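You operate a simulated robot arm through the tools that you are given. There is no shell and no other tool. Be economical: measure what you need, move in short steps, check, and stop when the job is done.

You are at the controls of a simulated two-armed robot. One attempt, no reset.

TASK
Fetch the yellow spool and set it on the cream pale board with two outlines. Then fetch the small brown tub and set it on top of the blue spool. Then stack the carton that says "Test" from the narrow clear patch of the long bench on top of the carton marked "Green peas". Then open the green bench drawer, fetch the white spool and set it in the inside of the green bench drawer and shut the drawer again. The order counts.

Only the result counts: the job must be done as asked and must still hold three seconds after the hand-in. Knocking over, shifting, dropping, spilling or breaking anything else fails it.

THE ROBOT
Two 7-joint arms with four-finger grippers on one trunk, on a base that drives. Base frame: it is fixed to the floor where the robot stands at the start and does not move with it; the origin is under the middle of the robot, x ahead of it, y to its left, z up; the surface under the hand at the start is at about z = 0.8. Readings come in m, degrees, newtons and seconds.
The left shoulder is at the start at [0.04, 0.181, 1.229], the right one opposite. With the tool pointing down near the work surface each hand reaches from about 0.26 to 0.82 m from the robot's upright axis, wherever it stands, measured 20 degrees to its own side. Places, roughly: blue carton, tall cream test carton, teal carton [0.5, 0.25, 0.75]; blue spool (6x6x5 cm) [-6.4, -3.8, 0.4]; green bench drawer [0.5, -0.3, 0.7]; inside of the green bench drawer [0.5, -0.3, 0.7]; pale board with two outlines (22x23x2 cm) [0.6, -1.4, 0.8]; small brown tub [-6.75, -3.75, 0.5]; white spool (6x6x5 cm) [0.7, -0.1, 0.8]; yellow spool (6x6x5 cm) [0.7, -0.2, 0.8]. Payload 3.67 kg a hand.
The tool frame of a hand sits at the grasp point between the pads (the TCP): z along the fingers, y along the line on which they close. The tips reach 0.028 m beyond it. Largest opening 0.112 m; the body of the gripper starts 0.073 m behind the TCP.
Orientation is told as [roll, pitch, yaw] about the base's x, y, z axes, in that order, counted from this pose: with the fingers straight down and closing along the base's y, the tool's x points along the base's -x, its y along +y and its z along -z.

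THE INTERFACE
- The arms move only by the tool arm_command. It takes "left_steps", "right_steps" or both (then of equal length, played together; a hand with none holds still); each is text: rows parted by semicolons, each of 7 numbers parted by spaces: the shift along the tool's x, y, z in m, then the turn, a rotation vector about the tool's x, y, z in degrees, then the closure, from 0 (fully open) to 1 (shut). In form: tx ty tz wx wy wz fingers; .... A call has 1 to 20 rows; each row shifts and turns the commanded pose from where the row before left it, along the tool's axes as they then stand. Rows are played at 5 a second. More than 0.05 m and 8.6 degrees between two rows, or a gripper value outside its range, and nothing of the call is played. Where a pose cannot be reached the arm comes as near as it can. A force on the tool above 40 N (or 10 N above the force at the start of the call, whichever is more), or a blocked arm, ends the call early, and 0.2 s more pass. Each finger halts on what it meets, pressing with about 24 N; the grip force reading is that of the motor and also rises with nothing between the fingers. The clock runs only during rows and for 0.2 s after the last one: add rows that do not move to give the fingers time. It gives the time, the measured TCP pose, the force on the tool (base axes), the opening and the grip force at its end, in the units of the frame above (readings bear some noise), with the torque about the TCP (base axes, N m) and any sound that the robot's microphone picked up, and new pictures: "views" is both (left out), scene, wrist or none (wrist: the cameras of the hands that moved).
- Cameras (640 x 400 px; columns grow to the right, rows downward): "scene" is now at [0.0883, 0.0155, 1.4264]; the picture's right is [0.21, -0.98, 0.00], its down [-0.83, -0.18, -0.53] and it looks along [0.52, 0.11, -0.85] (base axes); focal length 214 px, centre (320, 200). "left" rides on the left gripper at [0.06, 0.018, -0.104] in its tool frame; the picture's right is [-0.29, 0.96, 0.00], its down [-0.80, -0.24, -0.55] and it looks along [-0.53, -0.16, 0.83] (tool axes); focal length 234 px, centre (320, 200). "right" rides on the right gripper at [0.06, -0.018, -0.104] in its tool frame; the picture's right is [0.29, 0.96, 0.00], its down [-0.80, 0.24, -0.55] and it looks along [-0.53, 0.16, 0.83] (tool axes); focal length 234 px, centre (320, 200). There is no depth. A picture from a camera that has moved, and an enlarged one, comes with that camera's place and axes in the base frame and with its lens.
- raise_lower(by): slides the trunk up (or, below 0, down) by that many m; the arms and the scene camera ride with it, the base frame stays. It gives what a move gives, with no picture.
- base_move(legs): drives the robot by 1 to 6 legs, each [ahead, left, turn to the left] in m, m and degrees, along the robot's own axes; the way and the turn of a leg run together, so that a leg with both is an arc; at most 1.5 m and 180 degrees a leg. The arms and the cameras ride along, it lands a little off, and it stops where it bumps. It gives what a move gives, and a new picture of the scene camera.
- pan_tilt(pan, tilt): turns the head with the scene camera to pan (to the left, within 86 degrees either way) and tilt (down, from -29 to 69), counted from straight ahead of the robot. It gives what a move gives, and a new picture of the scene camera.
- close_up(camera, box): a new picture of the part [left, top, right, bottom] of that camera's present view, enlarged. It takes no simulated time.
- job_done(): hands the job in; it is judged then, once.

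Work in short steps. Places have to be worked out from the pictures, the camera data and where the tool is seen: move nearer, look again, correct. Check each grasp and each placing, and mend what went wrong. You have 165 turns and 260 pictures in all, those below and enlarged ones among them. Open the grippers and draw the arms clear of the work before you hand the job in, unless the task says otherwise.

The tools are called after "Emit:" as name(argument=value, ...) on one line, values as JSON. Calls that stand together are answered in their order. arm_command: Moves the arms, as the interface text tells. Its arguments: {"type":"object","properties":{"left_steps":{"type":"string"},"right_steps":{"type":"string"},"views":{"type":"string","enum":["both","scene","wrist","none"]}},"required":[]} The other tools are called the same way: raise_lower (by) slides the trunk up or down; base_move (legs) drives the base; pan_tilt (pan, tilt) turns the head that bears the scene camera; close_up (camera, box) takes an enlarged picture of a part of a camera's view; job_done () hands the job in.

At the start:

```text
clock: 0.0
left_tcp_pos: [0.5366, 0.3454, 1.1461]
left_tool_rot: [0.0, 0.0, -0.1]
left_wrist_force: [0.5, -0.1, -0.2]
left_wrist_torque: [-0.01, 0.01, 0.0]
left_opening: 0.112
left_grip_force: 0.1
right_tcp_pos: [0.4852, -0.1439, 1.2417]
right_tool_rot: [0.1, -0.1, 0.1]
right_wrist_force: [0.3, 0.5, 0.3]
right_wrist_torque: [-0.02, -0.01, 0.04]
right_opening: 0.1122
right_grip_force: 0.0
trunk travel left (down, up): [-0.35, 0.164]
robot x, y, heading: [-0.0001, 0.0002, -0.1]
head pan, tilt: [12.2, 57.8]
```

scene: 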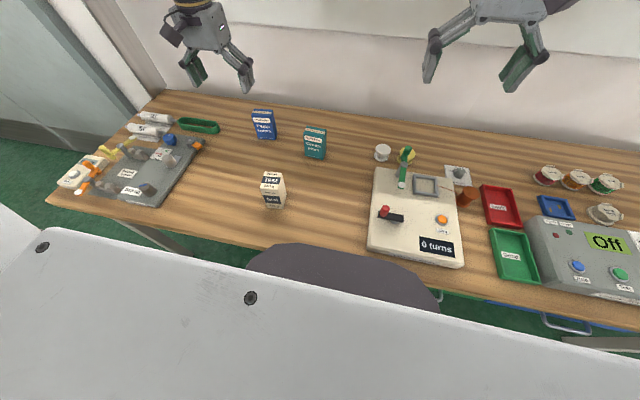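
right: 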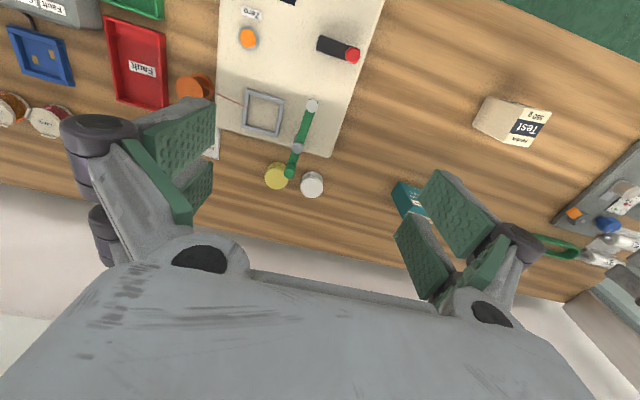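
left: 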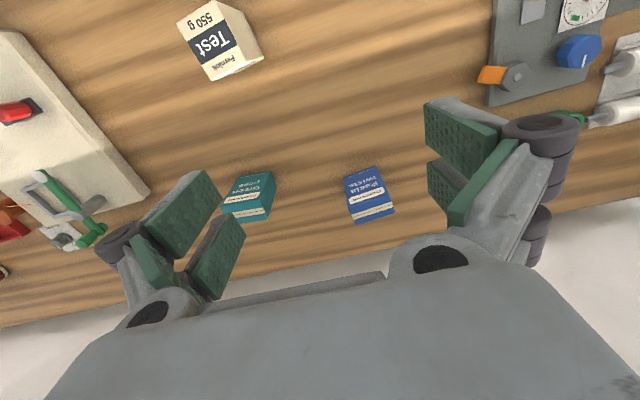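

I'll look closely at the bench first.

Emit:
close_up(camera="scene", box=[230, 90, 350, 220])

Emit:
close_up(camera="scene", box=[350, 120, 500, 280])

Emit:
pan_tilt(pan=-55, tilt=35)

```text
3.08 times, centred on (290, 155) of scene
camera zoom: at [0.0883, 0.0155, 1.4264], right [0.21, -0.98, 0.0], down [-0.83, -0.18, -0.53], along [0.52, 0.11, -0.85], focal length 660 px, centre (412, 338)
```

zoom: 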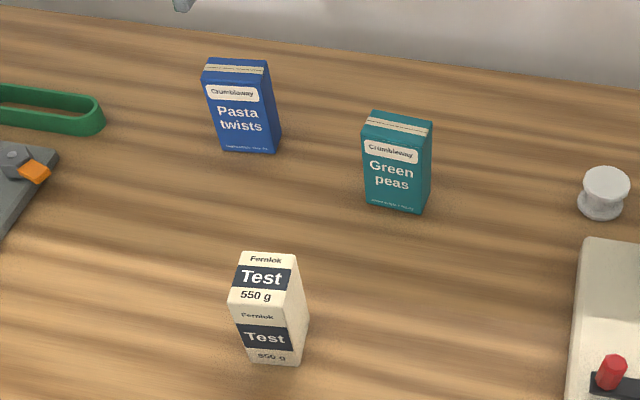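

```text
2.50 times, centred on (425, 200) of scene
camera zoom: at [0.0883, 0.0155, 1.4264], right [0.21, -0.98, 0.0], down [-0.83, -0.18, -0.53], along [0.52, 0.11, -0.85], focal length 536 px, centre (58, 200)
```

zoom: 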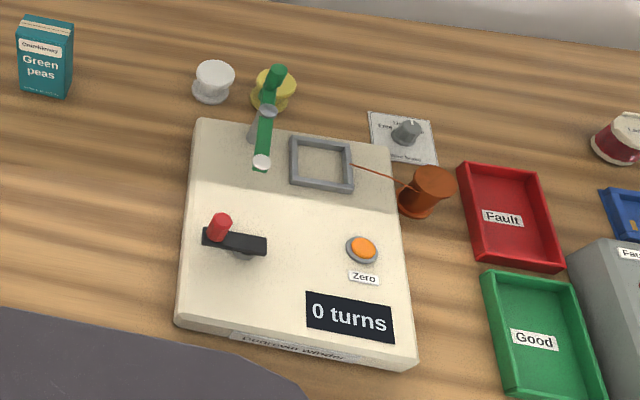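

```text
clock: 1.4
left_tcp_pos: [0.5389, 0.3453, 1.1459]
left_tool_rot: [0.0, 0.0, 0.0]
left_wrist_force: [-0.4, -0.3, 0.4]
left_wrist_torque: [0.0, 0.03, -0.02]
left_opening: 0.1119
left_grip_force: 0.1
right_tcp_pos: [0.4861, -0.1425, 1.2418]
right_tool_rot: [0.0, 0.0, 0.1]
right_wrist_force: [0.2, -0.6, 0.0]
right_wrist_torque: [0.03, -0.03, 0.01]
right_opening: 0.112
right_grip_force: 0.1
trunk travel left (down, up): [-0.35, 0.164]
robot x, y, heading: [0.0003, -0.0003, -0.1]
head pan, tilt: [-55.0, 35.0]
camera scene: at [0.0713, -0.0712, 1.4581], right [-0.82, -0.57, 0.0], down [-0.33, 0.47, -0.82], along [0.47, -0.67, -0.57], focal length 214 px, centre (320, 200)
```

scene: 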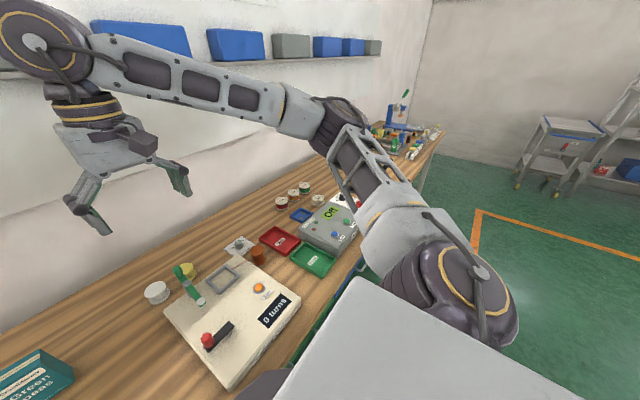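

The yellow spool sits near the winder's green lever; I check with the right hand camera.

Emit:
close_up(camera="right", box=[220, 80, 380, 220])

Emit:
close_up(camera="scene", box=[140, 230, 260, 310])

Emit:
close_up(camera="scene", box=[340, 80, 460, 180])

```text
2.86 times, centred on (300, 150) of right
camera zoom: at [0.4266, -0.1607, 1.3452], right [-0.29, 0.96, 0.0], down [0.8, 0.24, 0.55], along [0.53, 0.16, -0.83], focal length 669 px, centre (377, 343)
```

zoom: 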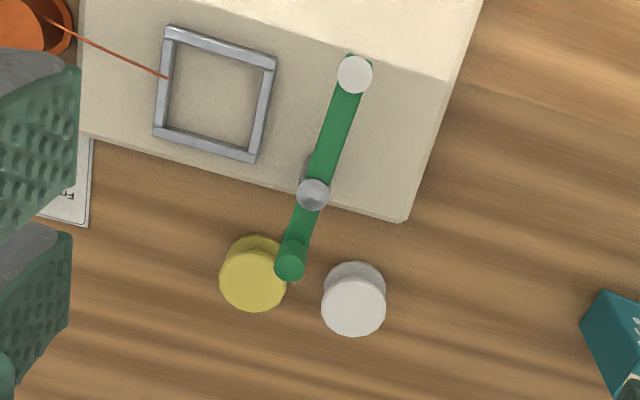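

```text
5.00 times, centred on (200, 270) of scene
camera zoom: at [0.0713, -0.0712, 1.4581], right [-0.82, -0.57, 0.0], down [-0.33, 0.47, -0.82], along [0.47, -0.67, -0.57], focal length 1072 px, centre (920, -150)
```

zoom: 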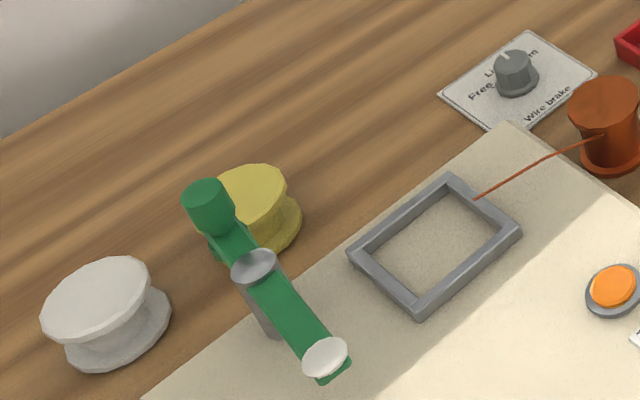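

```text
4.00 times, centred on (400, 130) of scene
camera zoom: at [0.0713, -0.0712, 1.4581], right [-0.82, -0.57, 0.0], down [-0.33, 0.47, -0.82], along [0.47, -0.67, -0.57], focal length 858 px, centre (0, 480)
```

zoom: 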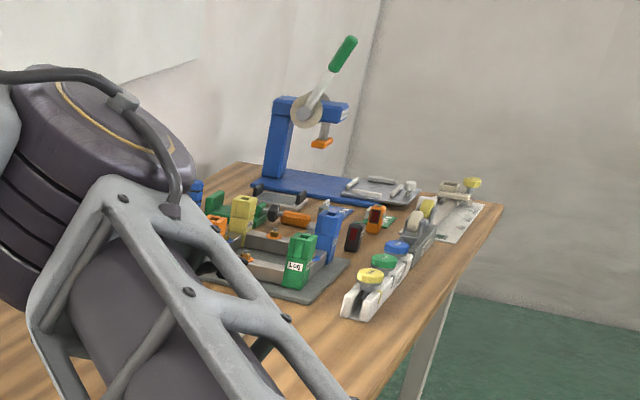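

Triangulated: yellow spool near [0.709,-0.185], white one near [0.714,-0.097], and the green knob's top at [0.63,-0.158,0.95]. I bring the right hand above the yellow spool, turned 45° so that the fingers miss both neighbours.

Emit:
arm_command(right_steps="-.0319 -.0061 .03 0 0 0 0;-.0319 -.0061 .03 0 0 0 0;-.0319 -.0061 .03 0 0 0 0;-.0319 -.0061 .03 0 0 0 0;-.0319 -.0061 .03 0 0 0 0.24;-.0319 -.0061 .03 0 0 0 0.24;-.0319 -.0061 .02 0 0 0 0.24;0 0 0 0 0 7.5 0.24;0 0 0 0 0 7.5 0.24;0 0 0 0 0 7.5 0.24;0 0 0 0 0 7.5 0.24;0 0 0 0 0 7.5 0.24;0 0 0 0 0 7.5 0.24;0 0 0 0 0 0 0.24")

```text
clock: 4.4
left_tcp_pos: [0.5383, 0.3451, 1.1456]
left_tool_rot: [0.0, 0.1, 0.0]
left_wrist_force: [0.5, 0.0, 0.7]
left_wrist_torque: [-0.04, 0.02, -0.03]
left_opening: 0.1122
left_grip_force: 0.0
right_tcp_pos: [0.7105, -0.1864, 1.0427]
right_tool_rot: [0.0, 0.1, -45.1]
right_wrist_force: [0.2, -0.7, 0.1]
right_wrist_torque: [0.0, 0.0, 0.0]
right_opening: 0.0852
right_grip_force: 0.0
trunk travel left (down, up): [-0.35, 0.164]
robot x, y, heading: [0.0022, -0.0016, 0.0]
head pan, tilt: [-55.0, 35.0]
camera scene: at [0.0712, -0.0713, 1.4582], right [-0.82, -0.57, 0.0], down [-0.33, 0.47, -0.82], along [0.47, -0.67, -0.57], focal length 214 px, centre (320, 200)
camera right: at [0.6557, -0.1562, 1.145], right [0.47, 0.88, 0.0], down [0.73, -0.4, 0.55], along [0.49, -0.26, -0.83], focal length 234 px, centre (320, 200)
```

scene: 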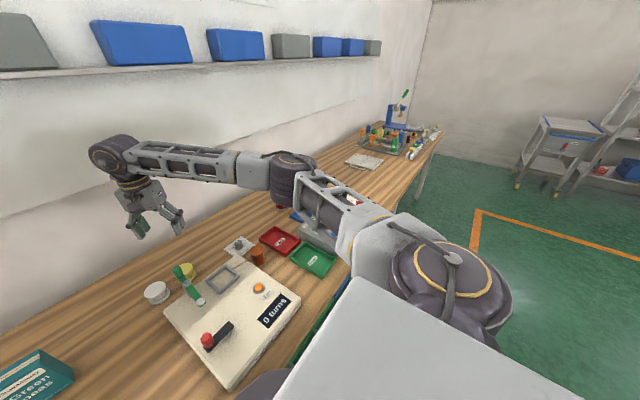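
right: 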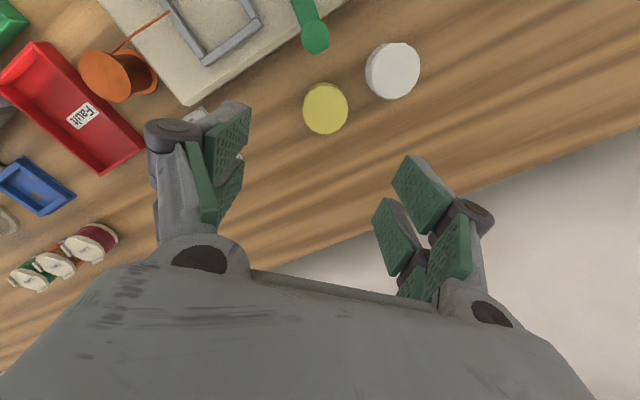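

The hand is well placed (spool seen at about [0.713,-0.182]). I descend to just above the spool and look.

Emit:
arm_command(right_steps=".0013 .0049 .03 0 0 0 0.24;0 0 .04 0 0 0 0.24;0 0 .04 0 0 0 0.24;0 0 .03 0 0 0 .24;0 0 0 0 0 0 .24")

```text
clock: 5.6
left_tcp_pos: [0.5368, 0.3462, 1.1463]
left_tool_rot: [0.0, 0.0, 0.0]
left_wrist_force: [-0.1, -0.3, -0.1]
left_wrist_torque: [0.0, 0.01, 0.0]
left_opening: 0.1122
left_grip_force: 0.1
right_tcp_pos: [0.7115, -0.1829, 0.901]
right_tool_rot: [0.0, 0.0, -45.0]
right_wrist_force: [-0.4, 0.2, 0.6]
right_wrist_torque: [0.02, -0.02, -0.01]
right_opening: 0.0851
right_grip_force: 0.0
trunk travel left (down, up): [-0.35, 0.164]
robot x, y, heading: [0.0028, 0.0041, 0.2]
head pan, tilt: [-55.0, 35.0]
camera scene: at [0.0709, -0.0713, 1.4582], right [-0.82, -0.57, 0.0], down [-0.33, 0.47, -0.82], along [0.47, -0.67, -0.57], focal length 214 px, centre (320, 200)
camera right: at [0.6573, -0.1525, 1.0055], right [0.47, 0.88, 0.0], down [0.73, -0.39, 0.55], along [0.49, -0.26, -0.83], focal length 234 px, centre (320, 200)
```

scene: 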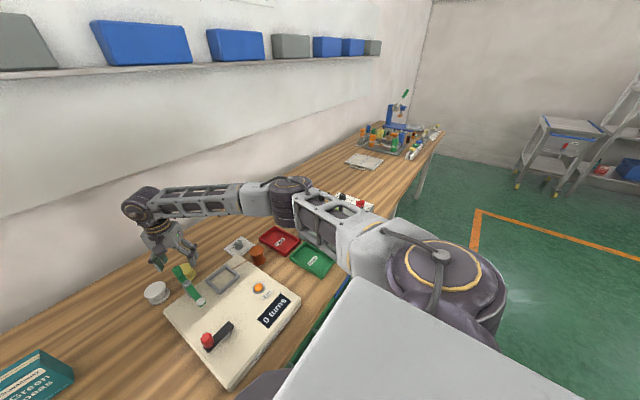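
right: 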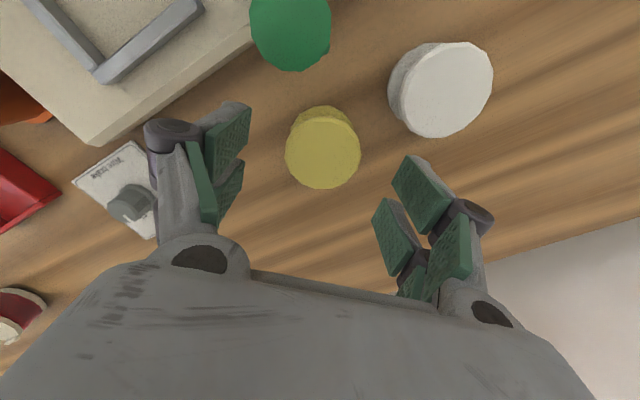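

Alignment good; I lower the last 6 cm and close on the spool.

Emit:
arm_command(right_steps="0 .003 .03 0 0 0 0.24;0 0 .032 0 0 0 0.24;0 0 0 0 0 0 .24;0 0 0 0 0 0 .4;0 0 0 0 0 0 .6;0 0 0 0 0 0 .8;0 0 0 0 0 0 .8", views="wrist")

```text
clock: 7.2
left_tcp_pos: [0.5374, 0.3457, 1.1463]
left_tool_rot: [0.0, 0.1, 0.0]
left_wrist_force: [-0.1, -0.7, 0.5]
left_wrist_torque: [0.01, 0.02, 0.0]
left_opening: 0.1117
left_grip_force: 0.1
right_tcp_pos: [0.7133, -0.179, 0.8391]
right_tool_rot: [-0.1, 0.0, -44.9]
right_wrist_force: [0.5, -0.4, 0.9]
right_wrist_torque: [-0.02, -0.02, 0.01]
right_opening: 0.0538
right_grip_force: 23.7
trunk travel left (down, up): [-0.35, 0.164]
robot x, y, heading: [0.0012, 0.0028, -0.1]
head pan, tilt: [-55.0, 35.0]
camera right: at [0.659, -0.15, 0.9424], right [0.47, 0.88, 0.0], down [0.73, -0.39, 0.55], along [0.49, -0.26, -0.83], focal length 234 px, centre (320, 200)
```

right: 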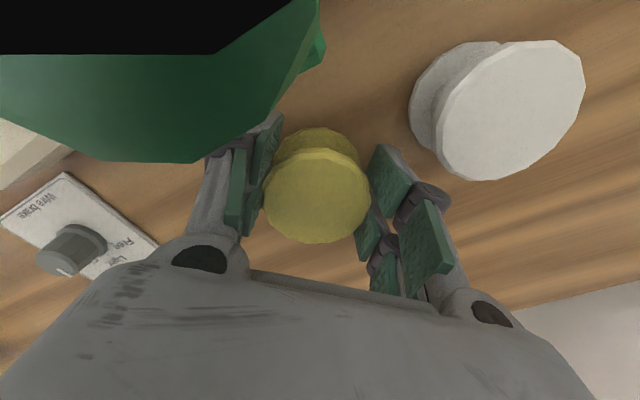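

Gripped (opening 0.054). I lift straight up.

Emit:
arm_command(right_steps="0 0 -.03 0 0 0 .8;0 0 -.04 0 0 0 .8;0 0 -.04 0 0 0 .8;0 0 -.04 0 0 0 .8;0 0 -.04 0 0 0 .8;0 0 0 0 0 0 .8")

```text
clock: 8.6
left_tcp_pos: [0.5386, 0.3442, 1.1445]
left_tool_rot: [-0.1, -0.1, 0.0]
left_wrist_force: [0.3, 0.4, 0.5]
left_wrist_torque: [0.04, -0.01, -0.01]
left_opening: 0.1118
left_grip_force: 0.1
right_tcp_pos: [0.7126, -0.1801, 1.0253]
right_tool_rot: [0.0, 0.0, -45.1]
right_wrist_force: [-1.2, -0.9, -0.9]
right_wrist_torque: [0.01, 0.01, 0.02]
right_opening: 0.0542
right_grip_force: 24.2
trunk travel left (down, up): [-0.35, 0.164]
robot x, y, heading: [0.0018, 0.0003, -0.1]
head pan, tilt: [-55.0, 35.0]
camera scene: at [0.0719, -0.0715, 1.4581], right [-0.82, -0.57, 0.0], down [-0.33, 0.47, -0.82], along [0.47, -0.67, -0.57], focal length 214 px, centre (320, 200)
camera right: at [0.6589, -0.1492, 1.1304], right [0.47, 0.88, 0.0], down [0.73, -0.39, 0.55], along [0.49, -0.26, -0.83], focal length 234 px, centre (320, 200)
```

scene: 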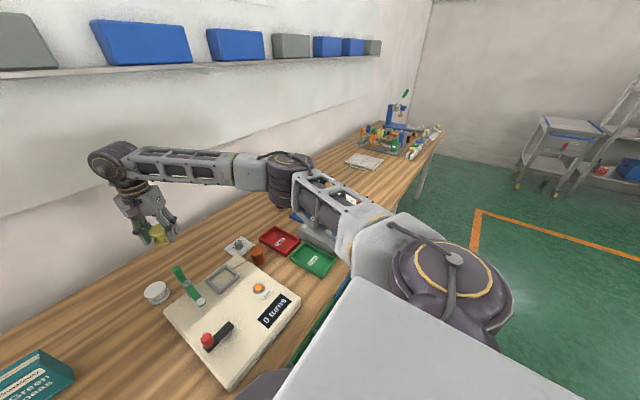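
right: 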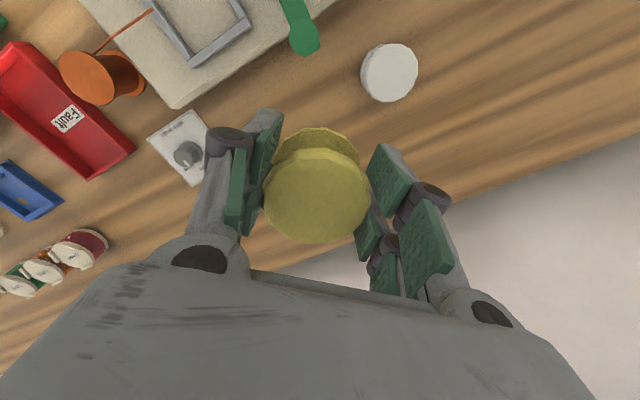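

Spool held. Before driving, I raise the hand some and look down ahead of the robot for floor obstacles.

Emit:
arm_command(right_steps=".02 -.02 -.04 0 0 0 .8;.02 -.02 -.04 0 0 0 .8;.02 -.02 -.04 0 0 0 .8;0 0 0 0 0 0 .8", views="none")

Emit:
pan_tilt(pan=-40, tilt=69)

Emit:
pan_tilt(pan=-80, tilt=40)

```text
clock: 9.6
left_tcp_pos: [0.5381, 0.3453, 1.1459]
left_tool_rot: [0.0, 0.0, 0.1]
left_wrist_force: [-0.3, 0.2, 0.1]
left_wrist_torque: [-0.01, 0.0, 0.04]
left_opening: 0.1121
left_grip_force: 0.1
right_tcp_pos: [0.6317, -0.1749, 1.1464]
right_tool_rot: [0.0, 0.0, -45.0]
right_wrist_force: [0.1, 0.4, -0.5]
right_wrist_torque: [0.01, 0.03, 0.01]
right_opening: 0.0537
right_grip_force: 23.9
trunk travel left (down, up): [-0.35, 0.164]
robot x, y, heading: [-0.0011, 0.0012, 0.2]
head pan, tilt: [-55.0, 35.0]
```

```text
clock: 10.6
left_tcp_pos: [0.5366, 0.3454, 1.1461]
left_tool_rot: [-0.1, 0.0, 0.0]
left_wrist_force: [-0.5, -0.1, 0.3]
left_wrist_torque: [0.01, -0.01, -0.01]
left_opening: 0.1123
left_grip_force: 0.1
right_tcp_pos: [0.6328, -0.1757, 1.1468]
right_tool_rot: [0.0, 0.0, -45.0]
right_wrist_force: [0.1, 0.2, -0.7]
right_wrist_torque: [0.03, 0.02, 0.0]
right_opening: 0.0539
right_grip_force: 23.7
trunk travel left (down, up): [-0.35, 0.164]
robot x, y, heading: [0.0026, 0.0056, 0.0]
head pan, tilt: [-40.0, 68.8]
camera scene: at [0.0636, -0.0352, 1.4145], right [-0.64, -0.77, 0.0], down [-0.71, 0.6, -0.36], along [0.28, -0.23, -0.93], focal length 214 px, centre (320, 200)
```

scene: 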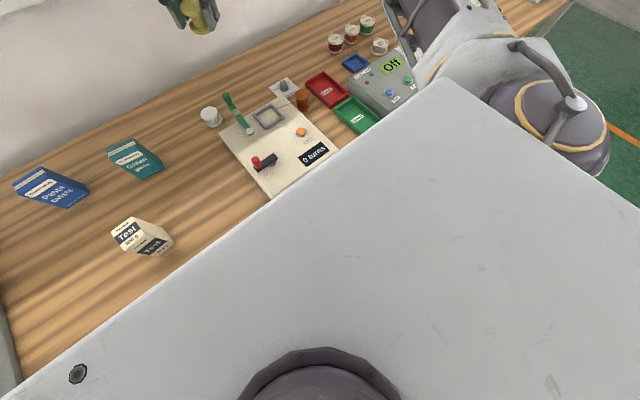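

```text
clock: 11.6
left_tcp_pos: [0.5375, 0.3445, 1.1464]
left_tool_rot: [0.1, 0.1, 0.0]
left_wrist_force: [-0.4, 0.0, -0.7]
left_wrist_torque: [-0.02, 0.01, 0.01]
left_opening: 0.1121
left_grip_force: 0.0
right_tcp_pos: [0.6327, -0.1759, 1.1451]
right_tool_rot: [0.0, 0.0, -44.9]
right_wrist_force: [0.3, 0.5, -0.2]
right_wrist_torque: [0.0, 0.03, -0.04]
right_opening: 0.0538
right_grip_force: 24.0
trunk travel left (down, up): [-0.35, 0.164]
robot x, y, heading: [-0.0012, -0.0031, -0.2]
head pan, tilt: [-80.0, 40.0]
camera scene: at [0.0357, -0.0828, 1.4505], right [-0.98, -0.17, 0.0], down [-0.11, 0.63, -0.77], along [0.13, -0.75, -0.64], focal length 214 px, centre (320, 200)
```

scene: 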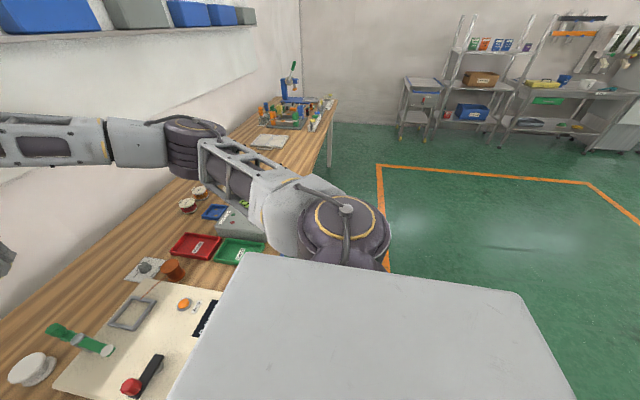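

The floor beside the bench is free. I drive 1.1 m to the right.

Emit:
base_move(legs=[[0, -1.1, 0]])

Emit:
pan_tilt(pan=-25, tilt=50)

```text
clock: 17.5
left_tcp_pos: [0.5305, -0.7789, 1.1461]
left_tool_rot: [0.0, 0.0, -1.6]
left_wrist_force: [-0.2, 0.4, 0.4]
left_wrist_torque: [0.02, 0.0, 0.01]
left_opening: 0.1122
left_grip_force: 0.0
right_tcp_pos: [0.6091, -1.3017, 1.1468]
right_tool_rot: [0.0, 0.0, -46.7]
right_wrist_force: [0.1, 0.3, 1.0]
right_wrist_torque: [0.0, 0.03, -0.02]
right_opening: 0.0537
right_grip_force: 25.0
trunk travel left (down, up): [-0.35, 0.164]
robot x, y, heading: [-0.0173, -1.1084, -1.7]
head pan, tilt: [-80.0, 40.0]
camera scene: at [0.016, -1.1913, 1.4506], right [-0.99, -0.14, 0.0], down [-0.09, 0.64, -0.77], along [0.11, -0.76, -0.64], focal length 214 px, centre (320, 200)
```

scene: 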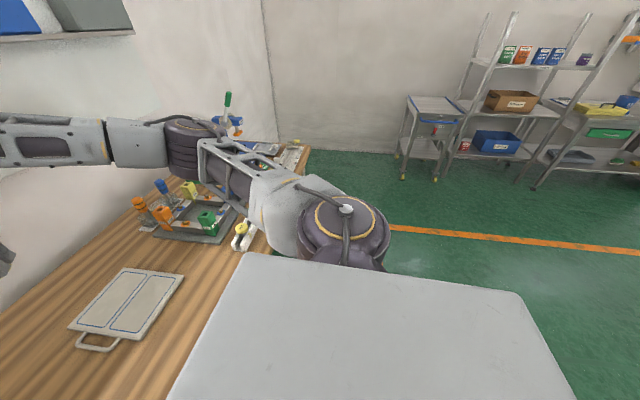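

```text
clock: 18.7
left_tcp_pos: [0.5302, -0.7787, 1.147]
left_tool_rot: [-0.1, 0.0, -1.6]
left_wrist_force: [-0.3, -0.1, -0.3]
left_wrist_torque: [-0.03, -0.01, -0.01]
left_opening: 0.1122
left_grip_force: 0.0
right_tcp_pos: [0.6096, -1.3021, 1.1451]
right_tool_rot: [0.0, 0.0, -46.7]
right_wrist_force: [-1.4, -0.4, 0.1]
right_wrist_torque: [0.03, 0.02, -0.01]
right_opening: 0.054
right_grip_force: 24.1
trunk travel left (down, up): [-0.35, 0.164]
robot x, y, heading: [-0.0172, -1.1071, -1.9]
head pan, tilt: [-25.0, 50.0]
camera scene: at [0.0725, -1.1422, 1.4364], right [-0.45, -0.89, 0.0], down [-0.68, 0.35, -0.64], along [0.57, -0.29, -0.77], focal length 214 px, centre (320, 200)
```

scene: 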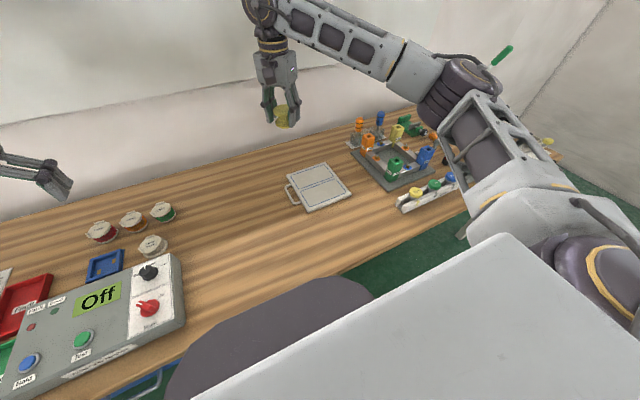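

The board is centred about [0.59,-1.40]. I move the hand above it and lower partway to look.

Emit:
arm_command(right_steps="-.0116 -.034 .0 0 0 0 .8;-.0116 -.034 0 0 0 0 .8;-.0116 -.034 0 0 0 0 .8;0 0 .045 0 0 0 .8;0 0 .045 0 0 0 .8;0 0 .04 0 0 0 .8;0 0 0 0 0 0 .8")

```text
clock: 20.3
left_tcp_pos: [0.5302, -0.7783, 1.1446]
left_tool_rot: [0.0, -0.1, -1.7]
left_wrist_force: [0.2, 0.6, -0.2]
left_wrist_torque: [0.01, -0.04, -0.01]
left_opening: 0.1118
left_grip_force: 0.0
right_tcp_pos: [0.5609, -1.399, 1.0157]
right_tool_rot: [0.0, 0.0, -46.7]
right_wrist_force: [-0.5, -0.2, -0.5]
right_wrist_torque: [0.02, 0.0, -0.01]
right_opening: 0.0539
right_grip_force: 23.6
trunk travel left (down, up): [-0.35, 0.164]
robot x, y, heading: [-0.0159, -1.1105, -1.8]
head pan, tilt: [-25.0, 50.0]
camera scene: at [0.0727, -1.1416, 1.4364], right [-0.45, -0.89, 0.0], down [-0.68, 0.34, -0.64], along [0.57, -0.29, -0.77], focal length 214 px, centre (320, 200)
camera right: at [0.5077, -1.367, 1.1192], right [0.5, 0.87, 0.0], down [0.72, -0.42, 0.55], along [0.48, -0.28, -0.83], focal length 234 px, centre (320, 200)
```

scene: 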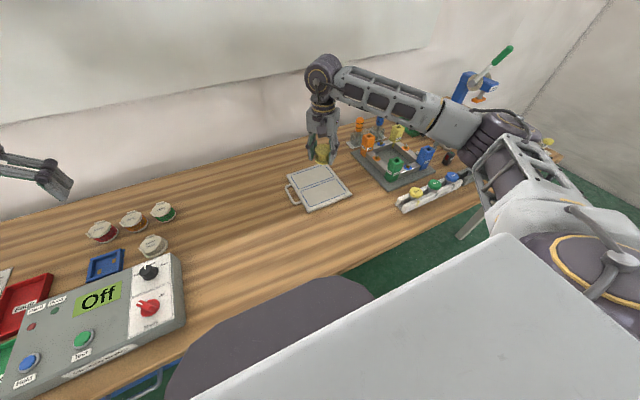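
right: 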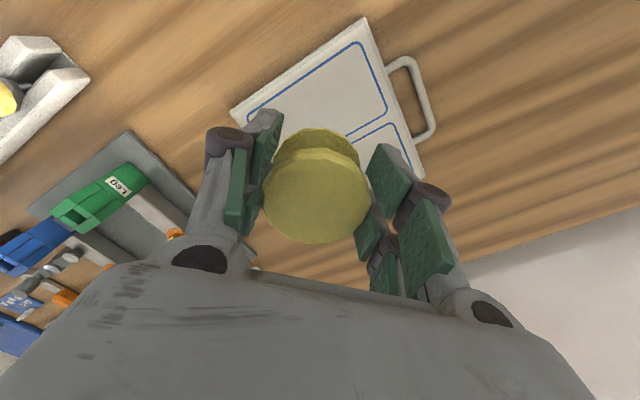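

The hand sits over the near outline (centre ≈[0.565,-1.404]). I lower until contact, expected near TCP z 0.86.

Emit:
arm_command(right_steps="0 0 .045 0 0 0 .8;0 0 .045 0 0 0 .8;0 0 .04 0 0 0 .8;0 0 .01 0 0 0 .8;0 0 .005 0 0 0 .8;0 0 0 0 0 0 .8")

```text
clock: 21.7
left_tcp_pos: [0.5311, -0.7793, 1.1457]
left_tool_rot: [0.0, 0.0, -1.8]
left_wrist_force: [-1.0, 0.2, -0.4]
left_wrist_torque: [0.0, -0.01, -0.01]
left_opening: 0.112
left_grip_force: 0.0
right_tcp_pos: [0.5594, -1.3976, 0.8712]
right_tool_rot: [0.0, 0.0, -46.8]
right_wrist_force: [0.5, 0.1, -0.1]
right_wrist_torque: [0.0, 0.01, -0.01]
right_opening: 0.054
right_grip_force: 24.2
trunk travel left (down, up): [-0.35, 0.164]
robot x, y, heading: [-0.0177, -1.1089, -1.9]
head pan, tilt: [-25.0, 50.0]
camera scene: at [0.0726, -1.1421, 1.4364], right [-0.45, -0.89, 0.0], down [-0.68, 0.34, -0.64], along [0.57, -0.29, -0.77], focal length 214 px, centre (320, 200)
camera right: at [0.5054, -1.3658, 0.9753], right [0.5, 0.87, 0.0], down [0.72, -0.42, 0.55], along [0.48, -0.28, -0.83], focal length 234 px, centre (320, 200)
```

scene: 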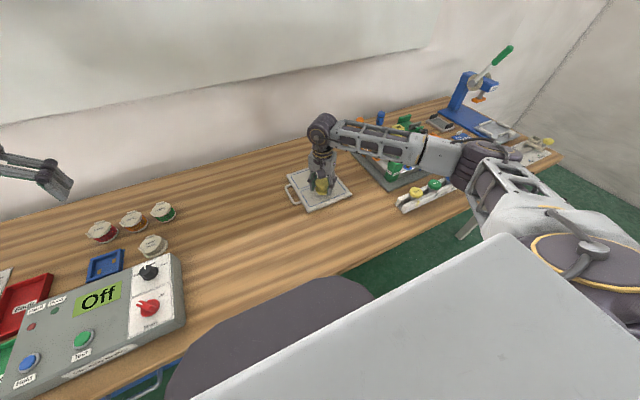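
right: 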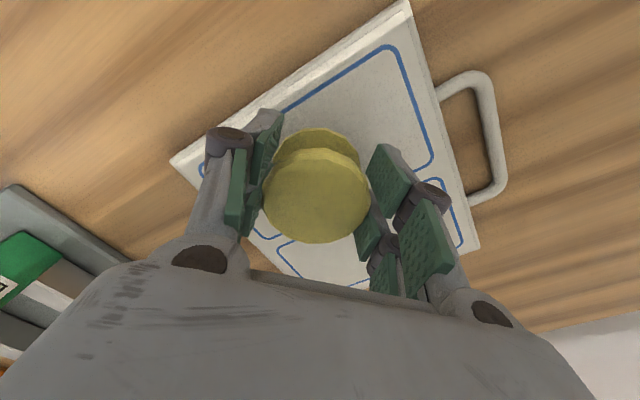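

Small centring shift, then lower by millimetres until touch.

Emit:
arm_command(right_steps="-.0099 .0017 0 0 0 0 .8;0 0 .004 0 0 0 .8;0 0 .003 0 0 0 .8;0 0 .003 0 0 0 .8;0 0 0 0 0 0 .8", views="none")

```text
clock: 22.9
left_tcp_pos: [0.531, -0.7791, 1.146]
left_tool_rot: [0.1, 0.0, -1.6]
left_wrist_force: [-0.3, -0.2, 0.3]
left_wrist_torque: [0.01, 0.0, 0.02]
left_opening: 0.1118
left_grip_force: 0.0
right_tcp_pos: [0.5668, -1.4034, 0.8614]
right_tool_rot: [0.0, 0.0, -46.7]
right_wrist_force: [0.2, -0.2, -1.4]
right_wrist_torque: [0.01, 0.0, 0.0]
right_opening: 0.0539
right_grip_force: 23.9
trunk travel left (down, up): [-0.35, 0.164]
robot x, y, heading: [-0.0228, -1.1038, -1.6]
head pan, tilt: [-25.0, 50.0]
```

Emit:
arm_command(right_steps="0 0 .002 0 0 0 .8;0 0 .002 0 0 0 .8;0 0 .002 0 0 0 .8;0 0 0 0 0 0 .8", views="wrist")

```text
clock: 23.9
left_tcp_pos: [0.5309, -0.7792, 1.1455]
left_tool_rot: [0.0, 0.0, -1.6]
left_wrist_force: [0.5, -0.3, 0.7]
left_wrist_torque: [0.0, -0.01, -0.03]
left_opening: 0.1122
left_grip_force: 0.1
right_tcp_pos: [0.5671, -1.4035, 0.8552]
right_tool_rot: [0.0, 0.0, -46.8]
right_wrist_force: [-0.5, 0.0, -0.5]
right_wrist_torque: [-0.01, 0.0, -0.01]
right_opening: 0.0539
right_grip_force: 23.6
trunk travel left (down, up): [-0.35, 0.164]
robot x, y, heading: [-0.0194, -1.1128, -1.6]
head pan, tilt: [-25.0, 50.0]
camera right: at [0.5127, -1.3716, 0.9589], right [0.5, 0.87, 0.0], down [0.72, -0.42, 0.55], along [0.48, -0.28, -0.83], focal length 234 px, centre (320, 200)
```

right: 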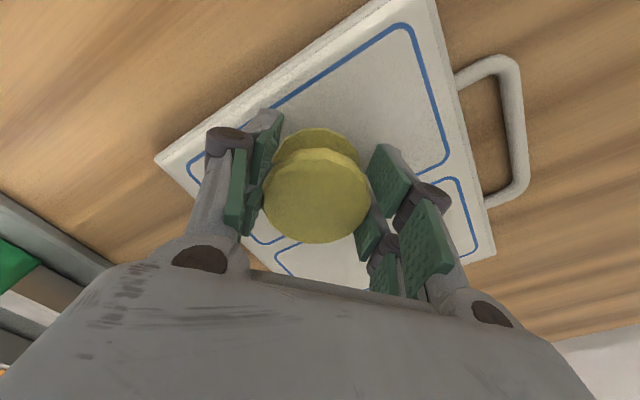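

No contact yet; continue slowly.

Emit:
arm_command(right_steps="0 0 .002 0 0 0 .8;0 0 .002 0 0 0 .8;0 0 .001 0 0 0 .8;0 0 0 0 0 0 .8", views="none")

```text
clock: 24.9
left_tcp_pos: [0.5307, -0.7797, 1.1463]
left_tool_rot: [0.1, 0.0, -1.7]
left_wrist_force: [0.1, -0.8, 0.0]
left_wrist_torque: [-0.02, 0.0, 0.03]
left_opening: 0.1119
left_grip_force: 0.1
right_tcp_pos: [0.5673, -1.4036, 0.8502]
right_tool_rot: [0.1, 0.0, -46.8]
right_wrist_force: [0.6, 0.4, -0.2]
right_wrist_torque: [-0.03, 0.03, 0.01]
right_opening: 0.054
right_grip_force: 24.3
trunk travel left (down, up): [-0.35, 0.164]
robot x, y, heading: [-0.0194, -1.1091, -1.8]
head pan, tilt: [-25.0, 50.0]
```

Emit:
arm_command(right_steps="0 0 .002 0 0 0 .8;0 0 .001 0 0 0 .8;0 0 .001 0 0 0 .8;0 0 0 0 0 0 .8", views="scene")

Emit:
close_up(camera="scene", box=[280, 130, 360, 220])

```text
clock: 25.9
left_tcp_pos: [0.5302, -0.7778, 1.1462]
left_tool_rot: [0.0, -0.1, -1.7]
left_wrist_force: [-0.6, -0.9, 0.1]
left_wrist_torque: [0.01, 0.02, 0.01]
left_opening: 0.1119
left_grip_force: 0.0
right_tcp_pos: [0.5669, -1.4033, 0.8484]
right_tool_rot: [0.0, -0.1, -46.9]
right_wrist_force: [2.6, -4.2, 18.5]
right_wrist_torque: [-0.17, -0.13, -0.02]
right_opening: 0.0538
right_grip_force: 23.7
trunk travel left (down, up): [-0.35, 0.164]
robot x, y, heading: [-0.0135, -1.1126, -1.5]
head pan, tilt: [-25.0, 50.0]
camera scene: at [0.0711, -1.1414, 1.4366], right [-0.45, -0.89, 0.0], down [-0.68, 0.34, -0.64], along [0.57, -0.29, -0.77], focal length 214 px, centre (320, 200)
```

scene: 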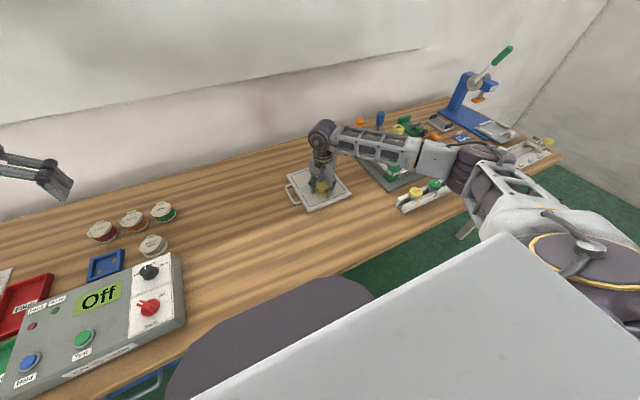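

```text
4.44 times, centred on (320, 175) of scene
camera zoom: at [0.0711, -1.1414, 1.4366], right [-0.45, -0.89, 0.0], down [-0.68, 0.34, -0.64], along [0.57, -0.29, -0.77], focal length 953 px, centre (320, 311)
```

zoom: 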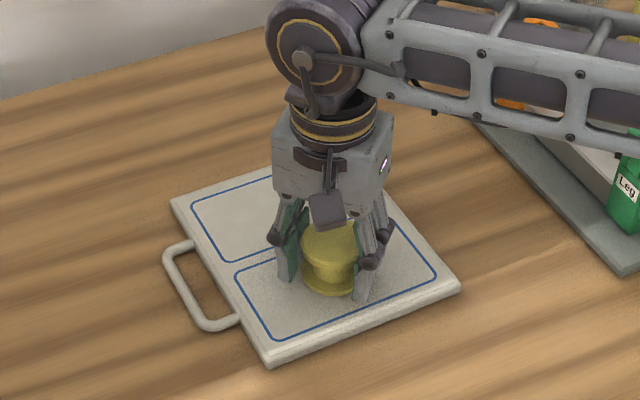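

Contact. I ease off 1 mm, open, and rise.

Emit:
arm_command(right_steps="0 0 -.001 0 0 0 .8;0 0 0 0 0 0 .4;0 0 0 0 0 0 .2;0 0 0 0 0 0 .2;0 0 -.03 0 0 0 .2;0 0 -.04 0 0 0 .2;0 0 -.04 0 0 0 .2;0 0 -.04 0 0 0 .2;0 0 0 0 0 0 .2", views="wrist")

Emit:
close_up(camera="scene", box=[280, 130, 360, 220])

```text
clock: 27.9
left_tcp_pos: [0.5308, -0.7786, 1.1446]
left_tool_rot: [0.0, 0.0, -1.7]
left_wrist_force: [0.6, -0.5, -0.7]
left_wrist_torque: [-0.03, 0.03, 0.01]
left_opening: 0.1121
left_grip_force: 0.1
right_tcp_pos: [0.5656, -1.4026, 0.9972]
right_tool_rot: [0.1, 0.1, -46.7]
right_wrist_force: [0.3, 0.6, -0.3]
right_wrist_torque: [0.0, 0.02, -0.01]
right_opening: 0.0897
right_grip_force: 0.1
trunk travel left (down, up): [-0.35, 0.164]
robot x, y, heading: [-0.0169, -1.1078, -1.7]
head pan, tilt: [-25.0, 50.0]
camera right: at [0.5108, -1.3711, 1.1004], right [0.5, 0.87, 0.0], down [0.72, -0.42, 0.55], along [0.48, -0.28, -0.83], focal length 234 px, centre (320, 200)
```

right: 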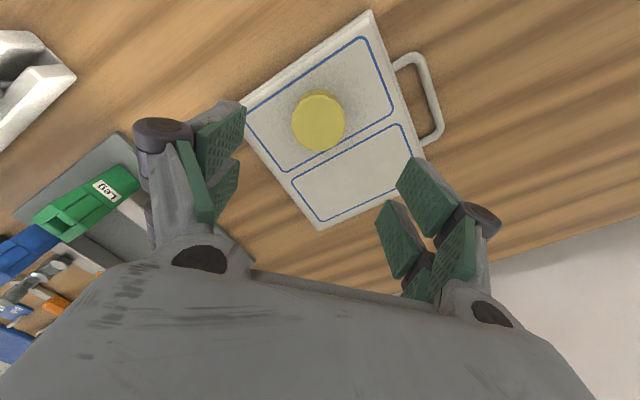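

```text
4.44 times, centred on (320, 175) of scene
camera zoom: at [0.0729, -1.1422, 1.4363], right [-0.45, -0.89, 0.0], down [-0.68, 0.34, -0.64], along [0.57, -0.29, -0.77], focal length 953 px, centre (320, 311)
```

zoom: 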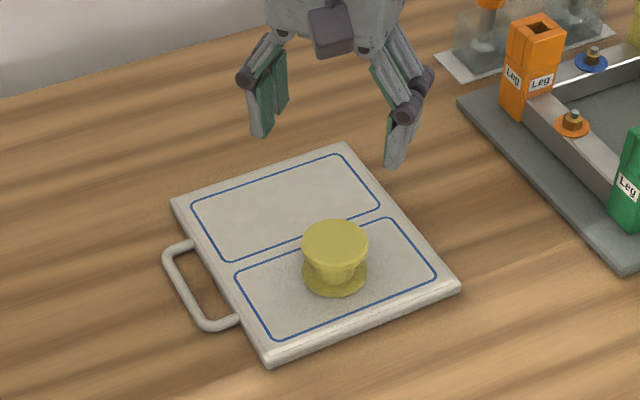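

Yellow spool placed. I raise and square the right hand, then back off from the bench.

Emit:
arm_command(right_steps="0 0 -.045 0 0 -7.5 .2;0 0 -.045 0 0 -7.5 .2;0 0 -.045 0 0 -7.5 0;0 0 -.02 0 0 -7.5 0;0 0 0 0 0 -7.5 0;0 0 0 0 0 -7.5 0;.04 0 0 0 0 0 0;.04 0 0 0 0 0 0;.04 0 0 0 0 0 0", left_steps="0 0 0 0 0 0 0;0 0 0 0 0 0 0;0 0 0 0 0 0 0;0 0 0 0 0 0 0;0 0 0 0 0 0 0;0 0 0 0 0 0 0;.04 0 0 0 0 0 0;.04 0 0 0 0 0 0;.04 0 0 0 0 0 0", views="none")

Emit:
base_move(legs=[[-0.6, 0, 0]])

Emit:
base_move(legs=[[0, 0, -120]])

Emit:
pan_tilt(pan=-30, tilt=15)

```text
clock: 29.9
left_tcp_pos: [0.4084, -0.7749, 1.1474]
left_tool_rot: [0.0, -0.1, -1.8]
left_wrist_force: [-0.9, -0.2, -0.4]
left_wrist_torque: [-0.01, -0.04, -0.02]
left_opening: 0.112
left_grip_force: 0.1
right_tcp_pos: [0.443, -1.3978, 1.1515]
right_tool_rot: [0.0, -0.2, -1.9]
right_wrist_force: [-0.7, 0.8, -0.9]
right_wrist_torque: [0.01, -0.07, -0.01]
right_opening: 0.1122
right_grip_force: 0.1
trunk travel left (down, up): [-0.35, 0.164]
robot x, y, heading: [-0.0199, -1.111, -1.8]
head pan, tilt: [-25.0, 50.0]
```

```text
clock: 33.4
left_tcp_pos: [-0.1889, -0.7565, 1.1482]
left_tool_rot: [0.0, 0.0, -1.5]
left_wrist_force: [-0.7, -0.4, 0.9]
left_wrist_torque: [0.01, 0.0, 0.01]
left_opening: 0.1119
left_grip_force: 0.0
right_tcp_pos: [-0.1516, -1.3797, 1.1513]
right_tool_rot: [0.1, 0.1, -1.4]
right_wrist_force: [-0.1, -0.1, 0.6]
right_wrist_torque: [-0.02, -0.01, -0.01]
right_opening: 0.1119
right_grip_force: 0.0
trunk travel left (down, up): [-0.35, 0.164]
robot x, y, heading: [-0.6183, -1.0925, -1.0]
head pan, tilt: [-25.0, 50.0]
camera scene: at [-0.5265, -1.125, 1.4364], right [-0.44, -0.9, 0.0], down [-0.69, 0.34, -0.64], along [0.58, -0.29, -0.77], focal length 214 px, centre (320, 200)
```

scene: 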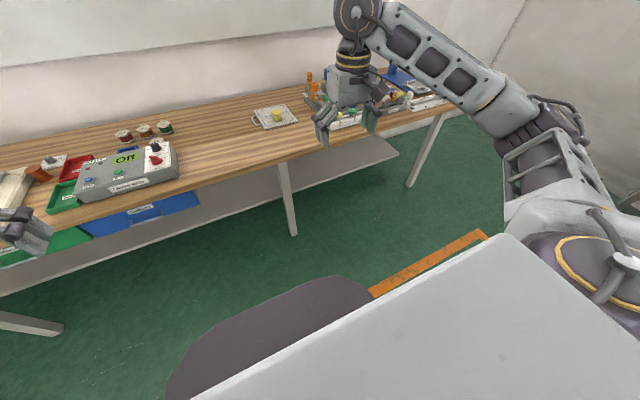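

```text
clock: 39.2
left_tcp_pos: [-0.5217, -1.6238, 1.1477]
left_tool_rot: [-0.1, 0.0, -119.5]
left_wrist_force: [-0.2, 0.0, -0.3]
left_wrist_torque: [-0.02, -0.04, 0.04]
left_opening: 0.1118
left_grip_force: 0.1
right_tcp_pos: [-1.0897, -1.365, 1.151]
right_tool_rot: [0.0, 0.1, -119.6]
right_wrist_force: [-0.3, 0.4, 1.0]
right_wrist_torque: [-0.02, -0.01, 0.03]
right_opening: 0.1119
right_grip_force: 0.0
trunk travel left (down, up): [-0.35, 0.164]
robot x, y, heading: [-0.6161, -1.0856, -119.5]
head pan, tilt: [-25.0, 50.0]
camera scene: at [-0.6886, -1.1527, 1.4364], right [-0.58, 0.81, 0.0], down [0.62, 0.45, -0.64], along [-0.52, -0.37, -0.77], focal length 214 px, centre (320, 200)
```

scene: 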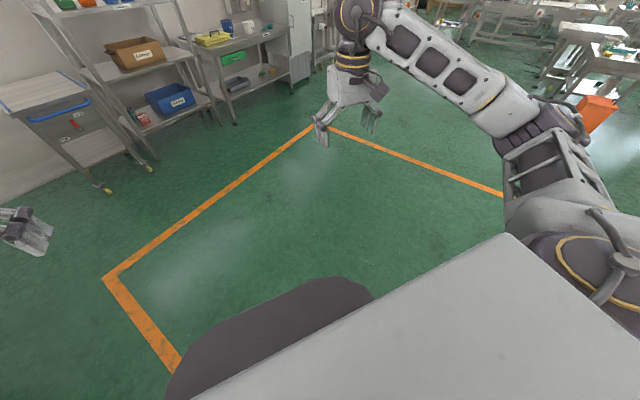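

```text
clock: 40.2
left_tcp_pos: [-0.5215, -1.6237, 1.1472]
left_tool_rot: [0.0, 0.0, -119.4]
left_wrist_force: [-0.6, 0.3, -0.6]
left_wrist_torque: [0.02, -0.01, 0.02]
left_opening: 0.112
left_grip_force: 0.0
right_tcp_pos: [-1.0889, -1.3651, 1.1519]
right_tool_rot: [0.0, 0.0, -119.4]
right_wrist_force: [0.2, -0.8, -0.2]
right_wrist_torque: [-0.01, -0.02, 0.0]
right_opening: 0.112
right_grip_force: 0.0
trunk travel left (down, up): [-0.35, 0.164]
robot x, y, heading: [-0.6155, -1.093, -119.6]
head pan, tilt: [-30.0, 15.0]
camera scene: at [-0.7064, -1.1554, 1.4901], right [-0.51, 0.86, 0.0], down [0.22, 0.13, -0.97], along [-0.83, -0.49, -0.26], focal length 214 px, centre (320, 200)
```

scene: 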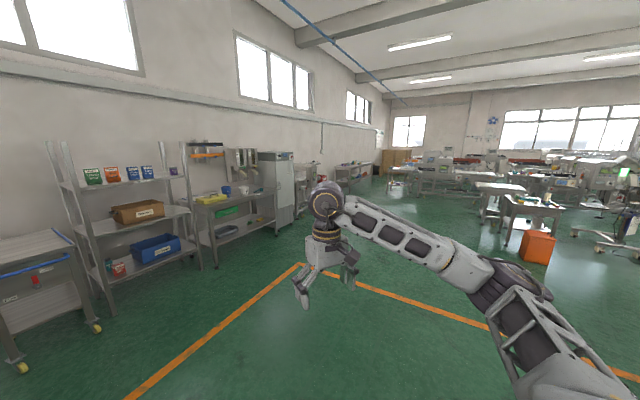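

The target lies about ahead in this view; I zoom on it.

Emit:
close_up(camera="scene", box=[270, 130, 470, 250])

Emit:
base_move(legs=[[0, 0, -35], [1.5, 0, 0]])

Emit:
pan_tilt(pan=0, tilt=20)

```text
3.20 times, centred on (370, 190) of scene
camera zoom: at [-0.7064, -1.1554, 1.4901], right [-0.51, 0.86, 0.0], down [0.22, 0.13, -0.97], along [-0.83, -0.49, -0.26], focal length 686 px, centre (160, 232)
```

zoom: 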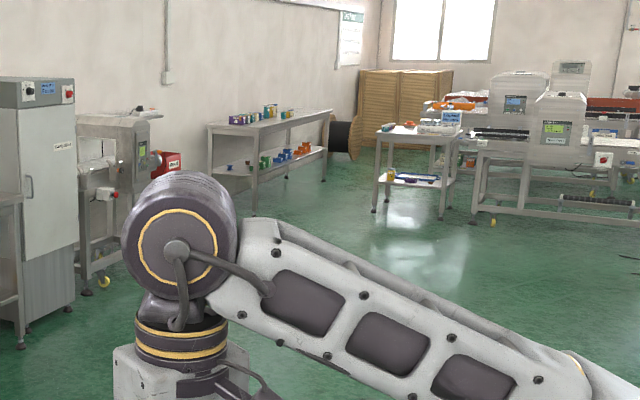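

```text
clock: 49.9
left_tcp_pos: [-2.2088, -2.2612, 1.1464]
left_tool_rot: [0.0, 0.0, -153.0]
left_wrist_force: [0.1, 0.1, -0.1]
left_wrist_torque: [0.0, 0.0, -0.04]
left_opening: 0.1119
left_grip_force: 0.1
right_tcp_pos: [-2.539, -1.7308, 1.1522]
right_tool_rot: [0.1, 0.2, -153.0]
right_wrist_force: [0.2, -0.3, 0.4]
right_wrist_torque: [-0.03, 0.01, 0.02]
right_opening: 0.1118
right_grip_force: 0.1
trunk travel left (down, up): [-0.35, 0.164]
robot x, y, heading: [-1.9925, -1.7665, -152.9]
head pan, tilt: [-30.0, 15.0]
camera scene: at [-2.1044, -1.7674, 1.4901], right [0.05, 1.0, 0.0], down [0.26, -0.01, -0.97], along [-0.96, 0.05, -0.26], focal length 214 px, centre (320, 200)
```

scene: 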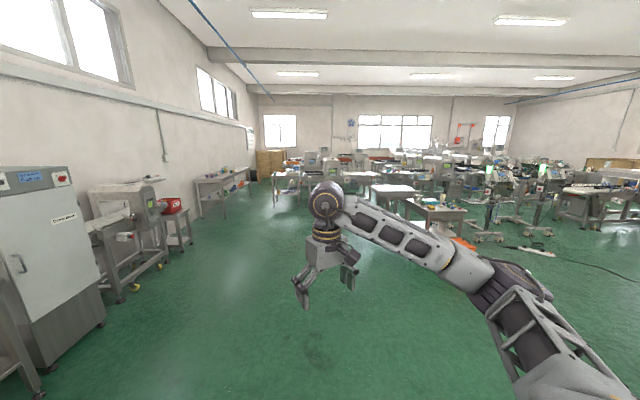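

```text
clock: 50.8
left_tcp_pos: [-2.2091, -2.2607, 1.1471]
left_tool_rot: [0.0, 0.0, -153.0]
left_wrist_force: [-0.2, -0.9, 0.4]
left_wrist_torque: [0.01, -0.01, 0.01]
left_opening: 0.1123
left_grip_force: 0.0
right_tcp_pos: [-2.5388, -1.7308, 1.1519]
right_tool_rot: [0.0, 0.0, -153.0]
right_wrist_force: [0.7, 0.4, -1.0]
right_wrist_torque: [0.01, -0.05, 0.02]
right_opening: 0.112
right_grip_force: 0.0
trunk travel left (down, up): [-0.35, 0.164]
robot x, y, heading: [-1.9935, -1.7666, -153.1]
head pan, tilt: [0.0, 20.0]
camera scene: at [-2.094, -1.8143, 1.482], right [-0.45, 0.89, 0.0], down [0.3, 0.15, -0.94], along [-0.84, -0.43, -0.34], focal length 214 px, centre (320, 200)
```

scene: 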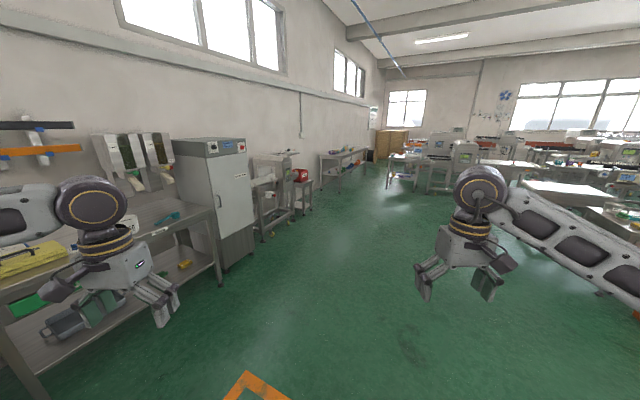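

The bench ahead has a lower shelf with the wanted items, probably. I drive nearer.

Emit:
base_move(legs=[[0, 0, -15], [1.5, 0, 0], [1.5, 0, 0]])

Emit:
pan_tilt(pan=25, tilt=30)

Emit:
close_up(camera="scene", box=[170, 60, 490, 260])

```text
clock: 66.7
left_tcp_pos: [-5.2953, -2.7572, 1.1472]
left_tool_rot: [-0.1, 0.0, -169.4]
left_wrist_force: [-0.4, 0.0, 0.1]
left_wrist_torque: [0.02, 0.0, -0.01]
left_opening: 0.1119
left_grip_force: 0.0
right_tcp_pos: [-5.4624, -2.1569, 1.1513]
right_tool_rot: [0.0, 0.0, -169.5]
right_wrist_force: [0.3, -0.5, -0.6]
right_wrist_torque: [-0.04, -0.02, 0.0]
right_opening: 0.1119
right_grip_force: 0.0
trunk travel left (down, up): [-0.35, 0.164]
robot x, y, heading: [-4.9486, -2.34, -169.6]
head pan, tilt: [0.0, 20.0]
camera scene: at [-5.0593, -2.362, 1.482], right [-0.18, 0.98, 0.0], down [0.34, 0.06, -0.94], along [-0.92, -0.17, -0.34], focal length 214 px, centre (320, 200)
```

scene: 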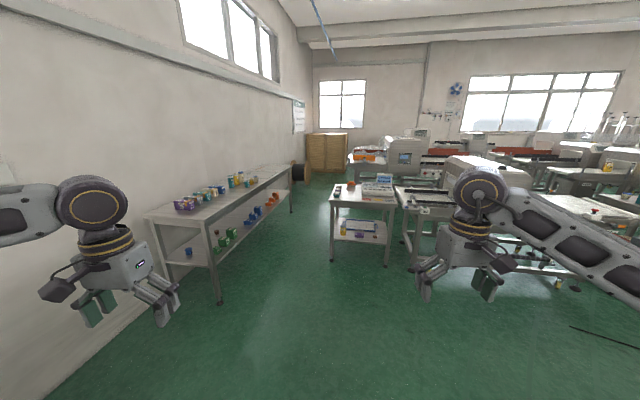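

```text
clock: 67.6
left_tcp_pos: [-5.2972, -2.7577, 1.1479]
left_tool_rot: [0.0, 0.1, -169.4]
left_wrist_force: [0.8, -0.9, -0.4]
left_wrist_torque: [-0.01, 0.0, 0.01]
left_opening: 0.112
left_grip_force: 0.1
right_tcp_pos: [-5.462, -2.1563, 1.1521]
right_tool_rot: [0.1, 0.0, -169.5]
right_wrist_force: [0.2, 0.4, -0.3]
right_wrist_torque: [-0.04, -0.04, 0.0]
right_opening: 0.1119
right_grip_force: 0.2
trunk travel left (down, up): [-0.35, 0.164]
robot x, y, heading: [-4.9438, -2.3404, -169.5]
head pan, tilt: [25.0, 30.0]
camera scene: at [-5.0413, -2.3974, 1.466], right [-0.58, 0.81, 0.0], down [0.41, 0.29, -0.87], along [-0.71, -0.5, -0.5], focal length 214 px, centre (320, 200)
```

scene: 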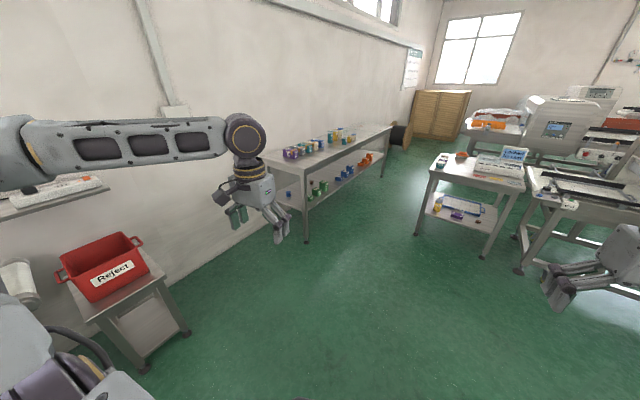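

```text
2.00 times, centred on (330, 160) of scene
camera zoom: at [-5.0413, -2.3974, 1.466], right [-0.58, 0.81, 0.0], down [0.41, 0.29, -0.87], along [-0.71, -0.5, -0.5], focal length 429 px, centre (300, 280)
```

zoom: 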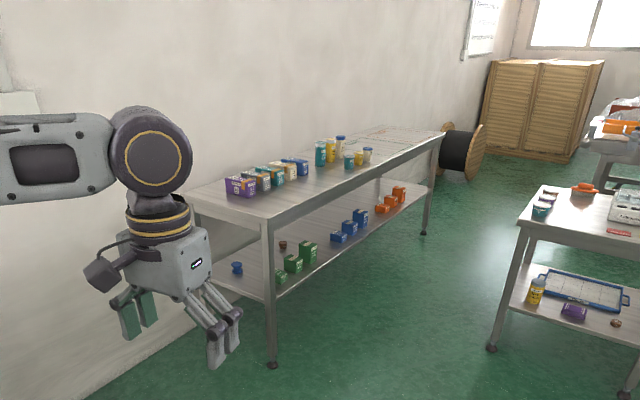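

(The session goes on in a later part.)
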